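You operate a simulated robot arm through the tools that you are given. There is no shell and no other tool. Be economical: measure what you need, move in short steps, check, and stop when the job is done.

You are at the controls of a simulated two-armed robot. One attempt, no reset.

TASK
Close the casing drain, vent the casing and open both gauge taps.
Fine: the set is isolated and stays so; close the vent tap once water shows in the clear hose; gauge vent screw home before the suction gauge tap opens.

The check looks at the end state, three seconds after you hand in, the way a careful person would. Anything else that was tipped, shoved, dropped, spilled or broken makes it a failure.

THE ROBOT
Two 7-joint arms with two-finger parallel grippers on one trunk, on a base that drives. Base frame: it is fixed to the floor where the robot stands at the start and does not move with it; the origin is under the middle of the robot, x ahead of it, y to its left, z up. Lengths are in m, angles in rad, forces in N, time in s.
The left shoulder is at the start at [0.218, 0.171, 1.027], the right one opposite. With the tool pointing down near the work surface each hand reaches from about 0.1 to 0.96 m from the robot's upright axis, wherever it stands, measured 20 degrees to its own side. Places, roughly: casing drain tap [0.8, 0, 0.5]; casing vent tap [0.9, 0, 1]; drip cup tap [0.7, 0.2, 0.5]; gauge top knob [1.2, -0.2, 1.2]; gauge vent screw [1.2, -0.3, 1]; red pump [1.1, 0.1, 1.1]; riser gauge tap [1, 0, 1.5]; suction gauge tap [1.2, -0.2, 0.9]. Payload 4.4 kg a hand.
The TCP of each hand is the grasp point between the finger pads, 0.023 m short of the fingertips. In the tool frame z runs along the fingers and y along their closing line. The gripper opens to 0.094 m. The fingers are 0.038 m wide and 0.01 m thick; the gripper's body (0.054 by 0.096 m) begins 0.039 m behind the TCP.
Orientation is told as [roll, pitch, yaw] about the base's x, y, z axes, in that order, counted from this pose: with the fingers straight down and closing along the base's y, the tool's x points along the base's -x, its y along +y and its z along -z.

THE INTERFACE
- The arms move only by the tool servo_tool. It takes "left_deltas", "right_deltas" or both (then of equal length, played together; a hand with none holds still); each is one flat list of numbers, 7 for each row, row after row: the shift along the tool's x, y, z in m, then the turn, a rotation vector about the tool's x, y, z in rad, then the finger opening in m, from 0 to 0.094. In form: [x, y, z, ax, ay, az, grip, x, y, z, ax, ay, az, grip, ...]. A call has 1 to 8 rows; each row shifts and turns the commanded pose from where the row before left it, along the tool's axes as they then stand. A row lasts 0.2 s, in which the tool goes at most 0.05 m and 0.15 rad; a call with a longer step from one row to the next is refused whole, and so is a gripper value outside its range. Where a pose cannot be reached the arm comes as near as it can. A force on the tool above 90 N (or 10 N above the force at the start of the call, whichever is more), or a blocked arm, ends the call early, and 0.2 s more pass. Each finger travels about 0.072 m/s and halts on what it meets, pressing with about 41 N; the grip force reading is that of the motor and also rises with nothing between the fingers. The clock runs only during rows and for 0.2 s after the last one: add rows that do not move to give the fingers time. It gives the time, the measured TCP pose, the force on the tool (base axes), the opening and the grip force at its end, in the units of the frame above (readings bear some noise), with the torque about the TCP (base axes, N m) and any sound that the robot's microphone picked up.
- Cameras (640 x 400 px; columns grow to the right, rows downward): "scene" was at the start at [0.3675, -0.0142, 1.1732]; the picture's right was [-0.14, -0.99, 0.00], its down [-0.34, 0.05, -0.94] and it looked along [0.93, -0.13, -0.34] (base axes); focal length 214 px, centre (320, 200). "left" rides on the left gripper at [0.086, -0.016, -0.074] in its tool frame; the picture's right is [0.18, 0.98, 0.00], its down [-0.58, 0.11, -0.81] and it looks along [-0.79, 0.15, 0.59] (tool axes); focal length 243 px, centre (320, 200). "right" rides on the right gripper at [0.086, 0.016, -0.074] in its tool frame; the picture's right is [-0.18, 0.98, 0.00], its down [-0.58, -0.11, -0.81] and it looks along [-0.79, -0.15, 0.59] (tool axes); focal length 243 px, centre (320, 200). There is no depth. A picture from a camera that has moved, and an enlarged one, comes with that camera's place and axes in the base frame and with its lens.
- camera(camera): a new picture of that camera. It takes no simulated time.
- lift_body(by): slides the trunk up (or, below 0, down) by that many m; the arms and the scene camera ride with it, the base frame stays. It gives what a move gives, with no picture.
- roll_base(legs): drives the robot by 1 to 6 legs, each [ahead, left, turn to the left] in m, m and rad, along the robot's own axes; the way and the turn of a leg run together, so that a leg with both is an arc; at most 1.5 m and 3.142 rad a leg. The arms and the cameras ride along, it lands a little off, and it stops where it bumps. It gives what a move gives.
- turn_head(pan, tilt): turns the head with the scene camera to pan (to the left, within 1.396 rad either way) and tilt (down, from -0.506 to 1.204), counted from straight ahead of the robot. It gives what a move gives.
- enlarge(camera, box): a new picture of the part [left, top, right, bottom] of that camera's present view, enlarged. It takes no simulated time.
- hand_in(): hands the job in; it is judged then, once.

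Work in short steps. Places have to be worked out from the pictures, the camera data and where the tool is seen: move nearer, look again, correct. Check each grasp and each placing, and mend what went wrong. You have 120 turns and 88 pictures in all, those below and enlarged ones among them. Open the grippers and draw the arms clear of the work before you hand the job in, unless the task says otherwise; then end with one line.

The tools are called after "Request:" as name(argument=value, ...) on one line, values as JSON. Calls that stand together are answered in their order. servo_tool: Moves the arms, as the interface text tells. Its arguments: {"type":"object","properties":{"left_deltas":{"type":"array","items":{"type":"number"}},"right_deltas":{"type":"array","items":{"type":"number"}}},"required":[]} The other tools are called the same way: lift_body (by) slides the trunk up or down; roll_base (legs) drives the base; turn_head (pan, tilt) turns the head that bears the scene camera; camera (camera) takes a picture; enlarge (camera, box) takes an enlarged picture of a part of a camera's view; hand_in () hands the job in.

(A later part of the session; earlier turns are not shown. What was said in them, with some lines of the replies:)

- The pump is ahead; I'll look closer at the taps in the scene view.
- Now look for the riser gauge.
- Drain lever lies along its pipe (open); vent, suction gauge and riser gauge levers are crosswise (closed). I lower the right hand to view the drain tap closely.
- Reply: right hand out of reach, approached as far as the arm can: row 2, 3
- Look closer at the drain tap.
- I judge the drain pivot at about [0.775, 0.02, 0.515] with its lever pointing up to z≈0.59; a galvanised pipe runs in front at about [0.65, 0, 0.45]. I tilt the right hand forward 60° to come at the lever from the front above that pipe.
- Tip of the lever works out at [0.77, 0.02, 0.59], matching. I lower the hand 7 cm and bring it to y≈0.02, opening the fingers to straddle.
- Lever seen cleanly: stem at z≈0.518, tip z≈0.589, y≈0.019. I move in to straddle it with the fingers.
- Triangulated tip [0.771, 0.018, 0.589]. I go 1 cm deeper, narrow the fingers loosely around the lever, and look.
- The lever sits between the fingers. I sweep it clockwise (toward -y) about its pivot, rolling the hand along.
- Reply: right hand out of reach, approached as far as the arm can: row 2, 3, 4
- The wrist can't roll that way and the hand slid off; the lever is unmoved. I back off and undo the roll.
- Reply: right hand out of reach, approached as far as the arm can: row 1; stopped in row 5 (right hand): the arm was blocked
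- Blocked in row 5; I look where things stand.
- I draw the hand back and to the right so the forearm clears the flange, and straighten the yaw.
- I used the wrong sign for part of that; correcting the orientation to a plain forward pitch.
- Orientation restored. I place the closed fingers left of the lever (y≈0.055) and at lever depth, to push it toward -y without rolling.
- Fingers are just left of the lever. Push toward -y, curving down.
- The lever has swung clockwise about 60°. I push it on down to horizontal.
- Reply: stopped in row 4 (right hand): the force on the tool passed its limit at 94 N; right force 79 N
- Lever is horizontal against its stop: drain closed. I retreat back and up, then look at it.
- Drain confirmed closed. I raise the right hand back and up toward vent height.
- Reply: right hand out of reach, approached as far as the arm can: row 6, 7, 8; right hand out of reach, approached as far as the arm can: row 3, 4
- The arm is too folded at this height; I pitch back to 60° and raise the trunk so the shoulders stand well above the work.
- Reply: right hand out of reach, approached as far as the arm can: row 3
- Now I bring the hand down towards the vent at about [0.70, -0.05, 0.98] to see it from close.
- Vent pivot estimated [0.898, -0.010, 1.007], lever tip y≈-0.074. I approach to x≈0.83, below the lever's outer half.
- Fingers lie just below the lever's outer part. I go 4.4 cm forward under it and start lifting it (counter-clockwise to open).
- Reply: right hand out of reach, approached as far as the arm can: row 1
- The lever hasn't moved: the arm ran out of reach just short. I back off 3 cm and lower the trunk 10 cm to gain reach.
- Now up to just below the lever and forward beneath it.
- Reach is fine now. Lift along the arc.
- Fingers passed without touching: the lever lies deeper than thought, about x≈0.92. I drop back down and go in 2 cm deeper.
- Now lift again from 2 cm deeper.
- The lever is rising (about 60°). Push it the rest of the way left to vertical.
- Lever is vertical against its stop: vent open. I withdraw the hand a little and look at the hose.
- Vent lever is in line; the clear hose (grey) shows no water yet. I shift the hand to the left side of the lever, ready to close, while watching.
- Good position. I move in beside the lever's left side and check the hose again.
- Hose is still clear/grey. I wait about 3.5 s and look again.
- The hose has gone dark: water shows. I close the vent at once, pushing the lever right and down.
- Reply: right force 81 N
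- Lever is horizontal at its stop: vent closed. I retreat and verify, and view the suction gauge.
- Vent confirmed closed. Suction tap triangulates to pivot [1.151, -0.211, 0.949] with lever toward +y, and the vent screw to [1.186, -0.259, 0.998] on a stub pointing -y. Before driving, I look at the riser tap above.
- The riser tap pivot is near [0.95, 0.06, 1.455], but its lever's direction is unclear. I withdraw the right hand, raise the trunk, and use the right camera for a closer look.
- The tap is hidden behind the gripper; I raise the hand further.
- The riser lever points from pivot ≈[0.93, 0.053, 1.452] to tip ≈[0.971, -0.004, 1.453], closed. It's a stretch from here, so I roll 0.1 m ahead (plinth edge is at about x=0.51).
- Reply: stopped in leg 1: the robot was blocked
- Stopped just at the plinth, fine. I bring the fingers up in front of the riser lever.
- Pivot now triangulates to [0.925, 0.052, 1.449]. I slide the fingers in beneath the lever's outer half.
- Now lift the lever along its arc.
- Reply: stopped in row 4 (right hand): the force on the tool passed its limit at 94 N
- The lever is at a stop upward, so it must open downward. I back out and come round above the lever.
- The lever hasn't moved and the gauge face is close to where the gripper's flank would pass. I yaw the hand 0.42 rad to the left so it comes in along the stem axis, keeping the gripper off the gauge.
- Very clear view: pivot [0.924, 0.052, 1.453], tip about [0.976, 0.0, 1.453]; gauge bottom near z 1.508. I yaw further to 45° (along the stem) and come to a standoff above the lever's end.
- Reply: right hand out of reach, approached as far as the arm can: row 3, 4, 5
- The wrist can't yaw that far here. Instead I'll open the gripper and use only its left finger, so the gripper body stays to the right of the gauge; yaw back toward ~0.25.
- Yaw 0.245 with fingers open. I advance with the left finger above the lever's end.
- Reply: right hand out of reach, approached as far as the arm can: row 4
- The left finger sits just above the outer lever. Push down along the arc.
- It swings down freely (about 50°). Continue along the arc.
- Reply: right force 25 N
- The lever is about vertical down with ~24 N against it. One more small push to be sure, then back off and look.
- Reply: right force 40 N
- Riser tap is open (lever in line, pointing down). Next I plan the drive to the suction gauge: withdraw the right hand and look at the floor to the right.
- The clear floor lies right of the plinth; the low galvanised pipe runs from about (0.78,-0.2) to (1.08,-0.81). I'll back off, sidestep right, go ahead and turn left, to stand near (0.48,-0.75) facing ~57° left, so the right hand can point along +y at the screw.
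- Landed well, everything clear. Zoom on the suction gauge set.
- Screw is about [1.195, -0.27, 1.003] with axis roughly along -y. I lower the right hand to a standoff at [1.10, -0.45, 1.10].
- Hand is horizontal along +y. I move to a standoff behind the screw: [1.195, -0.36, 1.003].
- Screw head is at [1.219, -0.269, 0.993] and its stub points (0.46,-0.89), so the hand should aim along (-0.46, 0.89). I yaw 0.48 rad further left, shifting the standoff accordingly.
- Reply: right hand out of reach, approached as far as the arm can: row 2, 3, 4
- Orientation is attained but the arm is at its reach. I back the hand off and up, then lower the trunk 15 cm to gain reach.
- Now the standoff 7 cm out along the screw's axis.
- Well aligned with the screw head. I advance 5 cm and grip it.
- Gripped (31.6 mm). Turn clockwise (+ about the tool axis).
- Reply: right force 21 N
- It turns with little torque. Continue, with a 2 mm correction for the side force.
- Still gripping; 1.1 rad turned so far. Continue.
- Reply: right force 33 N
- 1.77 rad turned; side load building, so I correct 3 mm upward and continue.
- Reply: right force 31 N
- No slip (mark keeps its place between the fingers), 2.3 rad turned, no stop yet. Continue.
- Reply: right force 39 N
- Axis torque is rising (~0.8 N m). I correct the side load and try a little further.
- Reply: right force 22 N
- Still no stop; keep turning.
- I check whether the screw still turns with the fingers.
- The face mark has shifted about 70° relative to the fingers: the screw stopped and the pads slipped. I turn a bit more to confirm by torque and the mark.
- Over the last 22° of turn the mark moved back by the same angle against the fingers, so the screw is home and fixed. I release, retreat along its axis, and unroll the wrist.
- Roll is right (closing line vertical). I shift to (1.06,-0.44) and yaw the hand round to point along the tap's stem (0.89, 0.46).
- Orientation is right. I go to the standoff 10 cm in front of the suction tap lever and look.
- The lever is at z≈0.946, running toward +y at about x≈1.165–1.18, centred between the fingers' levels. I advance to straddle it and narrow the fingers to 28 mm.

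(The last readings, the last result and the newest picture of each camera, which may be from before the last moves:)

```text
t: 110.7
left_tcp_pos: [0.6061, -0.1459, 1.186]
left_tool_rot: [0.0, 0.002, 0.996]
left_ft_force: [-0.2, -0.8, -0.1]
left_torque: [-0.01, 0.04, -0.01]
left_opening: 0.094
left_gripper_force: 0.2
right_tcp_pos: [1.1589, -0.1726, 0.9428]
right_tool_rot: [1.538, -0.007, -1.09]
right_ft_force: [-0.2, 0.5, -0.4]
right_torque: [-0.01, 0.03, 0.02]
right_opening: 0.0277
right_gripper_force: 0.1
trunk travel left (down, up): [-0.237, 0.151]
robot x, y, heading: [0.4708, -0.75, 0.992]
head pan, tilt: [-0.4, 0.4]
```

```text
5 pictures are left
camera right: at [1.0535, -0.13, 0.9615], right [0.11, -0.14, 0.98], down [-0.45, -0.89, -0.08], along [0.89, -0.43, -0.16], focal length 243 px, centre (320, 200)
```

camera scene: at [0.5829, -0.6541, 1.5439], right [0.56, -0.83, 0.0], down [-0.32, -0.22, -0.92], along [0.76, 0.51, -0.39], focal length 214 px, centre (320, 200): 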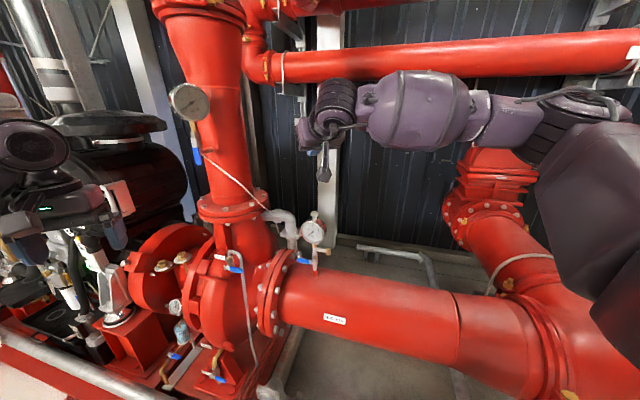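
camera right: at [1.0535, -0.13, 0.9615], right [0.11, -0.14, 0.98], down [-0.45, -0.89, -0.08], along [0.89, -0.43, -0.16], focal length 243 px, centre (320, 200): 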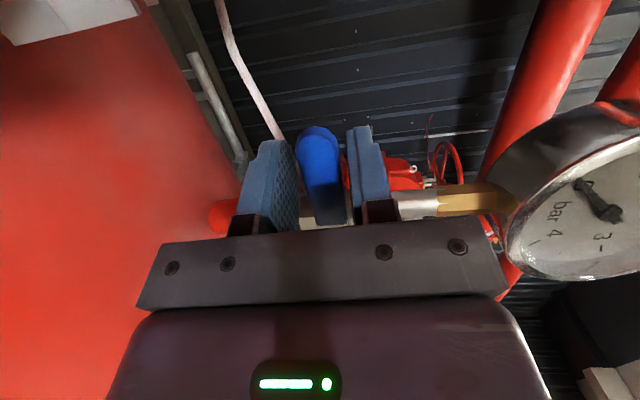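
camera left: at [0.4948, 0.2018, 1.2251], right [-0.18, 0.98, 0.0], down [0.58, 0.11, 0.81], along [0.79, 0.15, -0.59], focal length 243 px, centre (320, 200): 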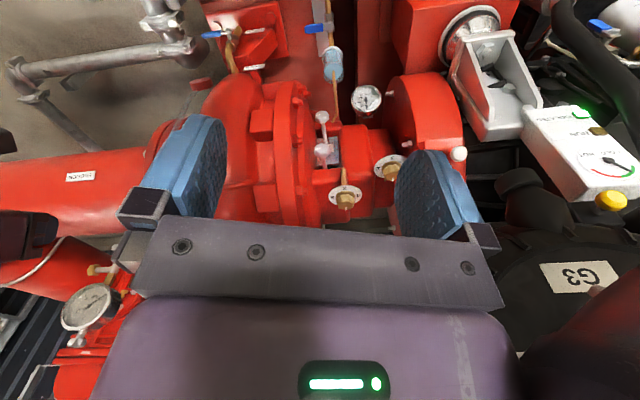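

The lever sits between the fingers. I try it upward (rolling with it) a few small steps and watch the force.

Request:
servo_tool(right_deltas=[0, 0, 0, 0, 0, 0, 0.022, -0.0004, 0.006, 0, 0, 0, 0.13, 0.022, -0.0004, 0.006, 0, 0, 0, 0.13, 0.022, -0.0004, 0.006, 0, 0, 0, 0.13, 0.022])

```text
t: 111.7
left_tcp_pos: [0.6091, -0.1456, 1.1825]
left_tool_rot: [0.002, 0.005, 0.994]
left_ft_force: [0.8, 0.8, 0.2]
left_torque: [0.04, 0.01, -0.02]
left_opening: 0.094
left_gripper_force: 0.1
right_tcp_pos: [1.1611, -0.1764, 0.9491]
right_tool_rot: [1.521, 0.376, -1.11]
right_ft_force: [-8.1, -13.3, -40.6]
right_torque: [-1.04, -0.36, 0.68]
right_opening: 0.0376
right_gripper_force: 17.8
trunk travel left (down, up): [-0.237, 0.151]
robot x, y, heading: [0.4768, -0.7536, 0.994]
head pan, tilt: [-0.4, 0.4]
```

It resists upward (-40 N, fingers forced apart): wrong way. I go back and turn it down instead.

Request:
servo_tool(right_deltas=[-0.0004, -0.006, 0, 0, 0, -0.13, 0.03, -0.0004, -0.006, 0, 0, 0, -0.13, 0.03, -0.0004, -0.006, 0, 0, 0, -0.13, 0.03, 0, 0, 0, 0, 0, 0, 0.024, -0.0004, -0.006, 0, 0, 0, -0.13, 0.024, -0.0004, -0.006, 0, 0, 0, -0.13, 0.024, -0.0004, -0.006, 0, 0, 0, -0.13, 0.024, -0.0004, -0.006, 0, 0, 0, -0.13, 0.024])

```text
t: 113.5
left_tcp_pos: [0.6036, -0.1487, 1.1893]
left_tool_rot: [0.001, -0.004, 0.994]
left_ft_force: [0.2, 0.2, -0.2]
left_torque: [0.0, 0.0, 0.0]
left_opening: 0.0939
left_gripper_force: 0.2
right_tcp_pos: [1.1584, -0.1742, 0.9309]
right_tool_rot: [1.542, -0.509, -1.075]
right_ft_force: [-6.4, 5.4, 27.4]
right_torque: [3.26, 5.18, -0.45]
right_opening: 0.0267
right_gripper_force: 26.0
trunk travel left (down, up): [-0.237, 0.151]
robot x, y, heading: [0.4721, -0.751, 0.991]
head pan, tilt: [-0.4, 0.4]
```

Strong reaction torque (~5 N m) here too. A look is needed.

Request:
camera(camera="right")

```text
4 pictures are left
camera right: at [1.0534, -0.1338, 0.9051], right [-0.13, 0.29, 0.95], down [-0.45, -0.87, 0.21], along [0.88, -0.4, 0.24], focal length 243 px, centre (320, 200)
```

right: 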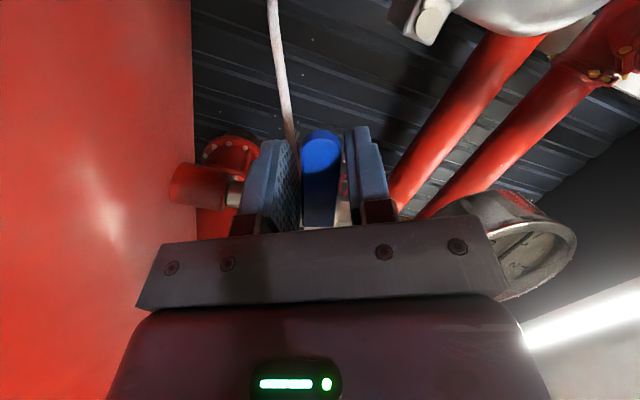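

Lever has followed the hand about 20–30° down; the lower fingertip probably fouls the valve body. I open, shift 1.4 cm out along the lever and 8 mm back, re-close loosely and continue down.

Request:
servo_tool(right_deltas=[0, 0, 0, 0, 0, 0, 0.045, 0, 0, -0.008, 0, 0, 0, 0.045, 0.014, 0, 0, 0, 0, 0, 0.045, 0, 0, 0, 0, 0, 0, 0.045])

```text
t: 114.5
left_tcp_pos: [0.6055, -0.1567, 1.1931]
left_tool_rot: [0.001, -0.009, 0.992]
left_ft_force: [0.1, -0.7, -0.3]
left_torque: [-0.02, 0.03, 0.0]
left_opening: 0.0938
left_gripper_force: 0.1
right_tcp_pos: [1.1522, -0.1815, 0.9262]
right_tool_rot: [1.551, -0.519, -1.092]
right_ft_force: [0.7, -65.1, 63.1]
right_torque: [0.44, 6.49, 8.22]
right_opening: 0.0433
right_gripper_force: 0.0
trunk travel left (down, up): [-0.237, 0.151]
robot x, y, heading: [0.4732, -0.7489, 0.985]
head pan, tilt: [-0.4, 0.4]
```

The reaction (-65 N in y, +63 in z) shows the hand's camera side is touching the pump's suction flange. I back out at once, and will roll the hand the other way so the camera side is on top.

Request:
servo_tool(right_deltas=[-0.016, 0, 0, 0, 0, 0, 0.045, 0, 0, -0.03, 0, 0, 0, 0.045, 0, 0, -0.04, 0, 0, 0, 0.045, 0, 0, -0.04, 0, 0, 0, 0.045, 0, 0.02, 0, 0, 0, 0.149, 0.02, 0, 0, 0, 0, 0, 0.149, 0.0, 0, 0, 0, 0, 0, 0.149, 0.0, 0, 0, 0, 0, 0, 0.149, 0.0])

Request:
servo_tool(right_deltas=[0, 0, 0, 0, 0, 0.149, 0, 0, 0, 0, 0, 0, 0.149, 0, 0, 0, 0, 0, 0, 0.149, 0, 0, 0, 0, 0, 0, 0.149, 0, 0, 0, 0, 0, 0, 0.149, 0, 0, 0, 0, 0, 0, 0.149, 0, 0, 0, 0, 0, 0, 0.149, 0, 0, 0, 0, 0, 0, 0.149, 0])

```text
t: 116.3
left_tcp_pos: [0.606, -0.1457, 1.1857]
left_tool_rot: [0.0, 0.003, 0.994]
left_ft_force: [0.3, 0.0, -0.4]
left_torque: [0.0, -0.04, 0.05]
left_opening: 0.094
left_gripper_force: 0.0
right_tcp_pos: [1.0506, -0.2244, 0.943]
right_tool_rot: [1.539, 0.072, -1.092]
right_ft_force: [0.8, -0.1, 0.7]
right_torque: [0.01, 0.0, -0.02]
right_opening: 0.0002
right_gripper_force: 41.1
trunk travel left (down, up): [-0.237, 0.151]
robot x, y, heading: [0.4768, -0.7497, 0.988]
head pan, tilt: [-0.4, 0.4]
```

```text
t: 118.1
left_tcp_pos: [0.6077, -0.146, 1.1868]
left_tool_rot: [0.0, 0.001, 0.993]
left_ft_force: [0.5, -0.2, -0.1]
left_torque: [0.0, 0.0, 0.0]
left_opening: 0.0939
left_gripper_force: 0.1
right_tcp_pos: [1.0515, -0.223, 0.944]
right_tool_rot: [1.463, 1.264, -1.191]
right_ft_force: [-0.9, 0.3, 0.2]
right_torque: [-0.01, 0.02, -0.06]
right_opening: 0.0
right_gripper_force: 41.1
trunk travel left (down, up): [-0.237, 0.151]
robot x, y, heading: [0.4711, -0.7531, 0.996]
head pan, tilt: [-0.4, 0.4]
```

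Finish the roll and rise to just above lever height, then look.

Request:
servo_tool(right_deltas=[0, 0, 0, 0, 0, 0.149, 0, 0, 0, 0, 0, 0, 0.149, 0, 0.025, 0.001, 0.014, 0, 0, 0, 0, 0.025, 0.001, 0.014, 0, 0, 0, 0, 0, 0, 0, 0, 0, 0, 0])

Request:
camera(camera="right")

```text
t: 119.3
left_tcp_pos: [0.6077, -0.1465, 1.1858]
left_tool_rot: [0.001, 0.002, 0.993]
left_ft_force: [-0.3, -0.3, -0.5]
left_torque: [-0.02, 0.0, -0.02]
left_opening: 0.094
left_gripper_force: 0.1
right_tcp_pos: [1.0777, -0.2117, 0.9936]
right_tool_rot: [0.322, 1.536, -2.34]
right_ft_force: [0.9, -0.2, -0.2]
right_torque: [-0.02, -0.02, -0.02]
right_opening: 0.0001
right_gripper_force: 41.4
trunk travel left (down, up): [-0.237, 0.151]
robot x, y, heading: [0.4721, -0.7523, 0.994]
head pan, tilt: [-0.4, 0.4]
```

```text
3 pictures are left
camera right: at [1.0222, -0.2575, 1.0827], right [0.45, -0.88, -0.17], down [-0.78, -0.29, -0.56], along [0.44, 0.39, -0.81], focal length 243 px, centre (320, 200)
```

right: 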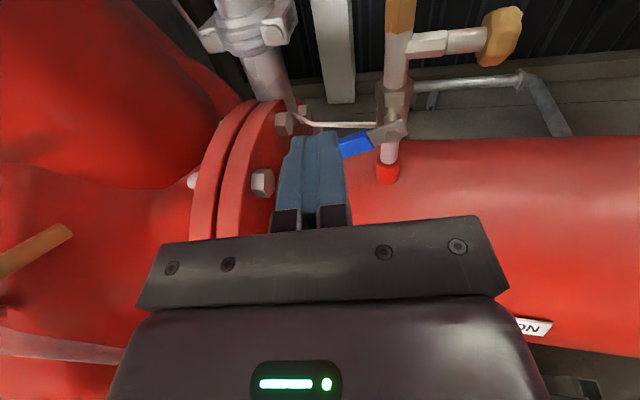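

Clear view: pivot at [1.179, -0.218, 0.946], lever drooping ~20°; flange bolt is at y≈-0.09, well clear of this approach. I go forward above the lever and press it down along its arc with the closed fingers.

Request:
servo_tool(right_deltas=[0, 0, 0.028, 0, 0, 0, 0, 0, 0, 0.028, 0, 0, 0, 0, 0, 0, 0.028, 0, 0, 0, 0, -0.035, -0.002, 0, 0, 0, 0, 0, -0.018, 0.007, -0.001, 0, 0, 0, 0, -0.012, 0.012, -0.001, 0, 0, 0, 0])

```text
t: 120.7
left_tcp_pos: [0.6059, -0.1466, 1.1865]
left_tool_rot: [0.001, 0.001, 0.993]
left_ft_force: [0.7, -0.4, 0.1]
left_torque: [-0.03, 0.0, 0.01]
left_opening: 0.0941
left_gripper_force: 0.0
right_tcp_pos: [1.1559, -0.1903, 0.9234]
right_tool_rot: [0.329, 1.535, -2.331]
right_ft_force: [-0.1, -0.5, 0.4]
right_torque: [-0.04, 0.0, 0.0]
right_opening: 0.0002
right_gripper_force: 40.7
trunk travel left (down, up): [-0.237, 0.151]
robot x, y, heading: [0.4724, -0.7548, 0.996]
head pan, tilt: [-0.4, 0.4]
```

No resistance so far. Finish the sweep to the right and look.

Request:
servo_tool(right_deltas=[-0.004, 0.009, -0.001, 0, 0, 0, 0, -0.002, 0.008, -0.001, 0, 0, 0, 0, 0, 0.004, 0, 0, 0, 0, 0])

Request:
enlarge(camera="right", box=[240, 60, 460, 220])

```text
t: 121.5
left_tcp_pos: [0.6039, -0.1433, 1.1858]
left_tool_rot: [-0.003, 0.001, 0.996]
left_ft_force: [0.3, -0.6, -0.1]
left_torque: [0.06, 0.01, -0.01]
left_opening: 0.0942
left_gripper_force: 0.0
right_tcp_pos: [1.1612, -0.202, 0.919]
right_tool_rot: [0.251, 1.537, -2.398]
right_ft_force: [-11.9, 25.7, -0.2]
right_torque: [0.5, 0.26, 0.58]
right_opening: 0.0
right_gripper_force: 41.2
trunk travel left (down, up): [-0.237, 0.151]
robot x, y, heading: [0.4748, -0.7502, 0.998]
head pan, tilt: [-0.4, 0.4]
```

```text
2.50 times, centred on (350, 140) of right
camera zoom: at [1.1052, -0.2497, 1.0087], right [0.46, -0.87, -0.18], down [-0.78, -0.3, -0.56], along [0.43, 0.39, -0.81], focal length 606 px, centre (245, 350)
```

zoom: 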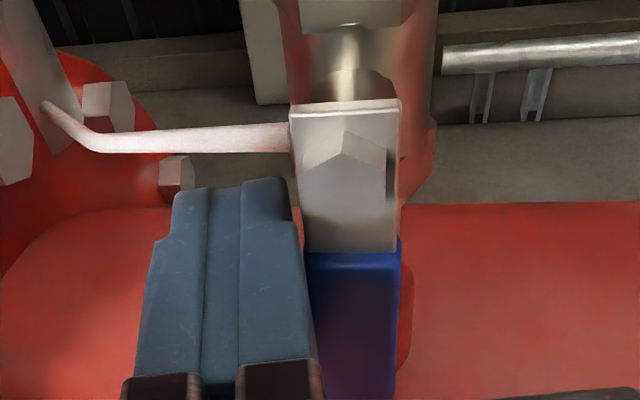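

Suction tap lever is vertical, in line with the pipe and at its stop: open. I withdraw the hand.

Request:
servo_tool(right_deltas=[0, -0.008, 0, 0, 0, 0, 0, 0, 0, -0.04, 0, 0, 0, 0, 0, 0, -0.045, 0, 0, 0, 0, 0.01, 0.015, -0.045, 0, 0, 0, 0, 0.02, 0.02, -0.035, 0, 0, 0, 0.05, 0.02, 0.03, -0.02, 0, 0, 0, 0.09, 0.02, 0.03, 0, 0, 0, 0, 0.09])

Request:
camera(camera="scene")

```text
t: 123.1
left_tcp_pos: [0.6064, -0.1465, 1.1864]
left_tool_rot: [0.0, 0.002, 0.994]
left_ft_force: [0.0, 0.2, 0.9]
left_torque: [0.02, 0.02, -0.01]
left_opening: 0.0939
left_gripper_force: 0.0
right_tcp_pos: [1.0426, -0.3704, 0.9934]
right_tool_rot: [0.335, 1.536, -2.327]
right_ft_force: [-0.6, -0.3, 0.4]
right_torque: [0.03, 0.02, 0.0]
right_opening: 0.0902
right_gripper_force: 0.1
trunk travel left (down, up): [-0.237, 0.151]
robot x, y, heading: [0.4758, -0.7533, 0.992]
head pan, tilt: [-0.4, 0.4]
```

```text
1 pictures are left
camera scene: at [0.6055, -0.6199, 1.3902], right [0.56, -0.83, 0.0], down [-0.32, -0.22, -0.92], along [0.76, 0.52, -0.39], focal length 214 px, centre (320, 200)
```

scene: 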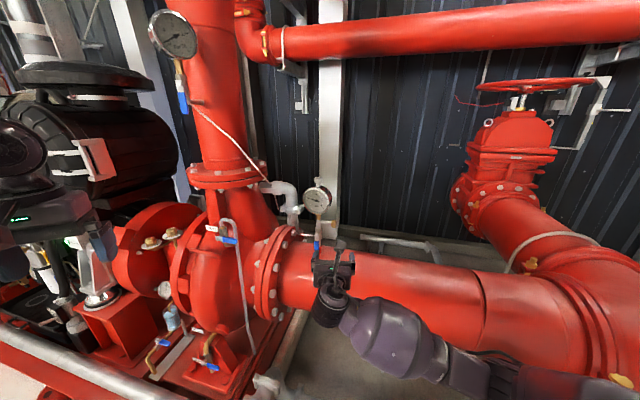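

All taps read as intended. I draw the right hand further clear and take a last zoom on drain and vent.

Request:
servo_tool(right_deltas=[0.03, 0.01, -0.03, 0, 0, 0, 0.09, 0.03, 0.01, -0.03, 0, 0, 0, 0.09, 0.03, 0.01, -0.03, 0, 0, 0, 0.09])

Request:
enlarge(camera="scene", box=[150, 200, 350, 400])

```text
t: 123.9
left_tcp_pos: [0.606, -0.147, 1.1859]
left_tool_rot: [-0.001, 0.0, 0.994]
left_ft_force: [0.3, 0.4, 1.0]
left_torque: [-0.03, 0.0, 0.01]
left_opening: 0.0941
left_gripper_force: 0.1
right_tcp_pos: [0.9789, -0.4383, 1.0879]
right_tool_rot: [0.343, 1.536, -2.317]
right_ft_force: [-0.2, -0.1, 0.2]
right_torque: [0.01, 0.0, -0.04]
right_opening: 0.0899
right_gripper_force: 0.0
trunk travel left (down, up): [-0.237, 0.151]
robot x, y, heading: [0.4716, -0.7548, 0.994]
head pan, tilt: [-0.4, 0.4]
```

```text
2.00 times, centred on (250, 300) of scene
camera zoom: at [0.6048, -0.6199, 1.3904], right [0.56, -0.83, 0.0], down [-0.32, -0.22, -0.92], along [0.76, 0.52, -0.39], focal length 429 px, centre (460, 0)
```

zoom: 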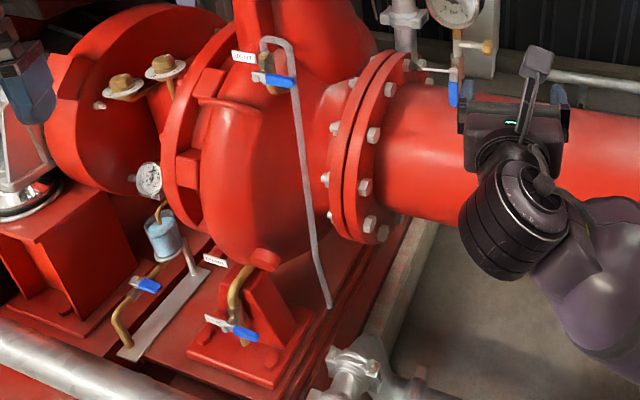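

The drain and vent levers are crosswise (closed), both gauge taps are in line (open), and the hands are clear with grippers open. Handing in.

Request:
hand_in()

```text
The job is handed in.
```

The casing drain is closed. The casing was vented until water showed in the clear hose, and the vent tap was then closed. The gauge vent screw was turned home before I opened the suction gauge tap; both gauge taps are now open. While working the suction gauge tap, the right hand pressed briefly against something solid, probably the pump's suction flange, at about 90 N. I backed it out and saw no damage in the last pictures.
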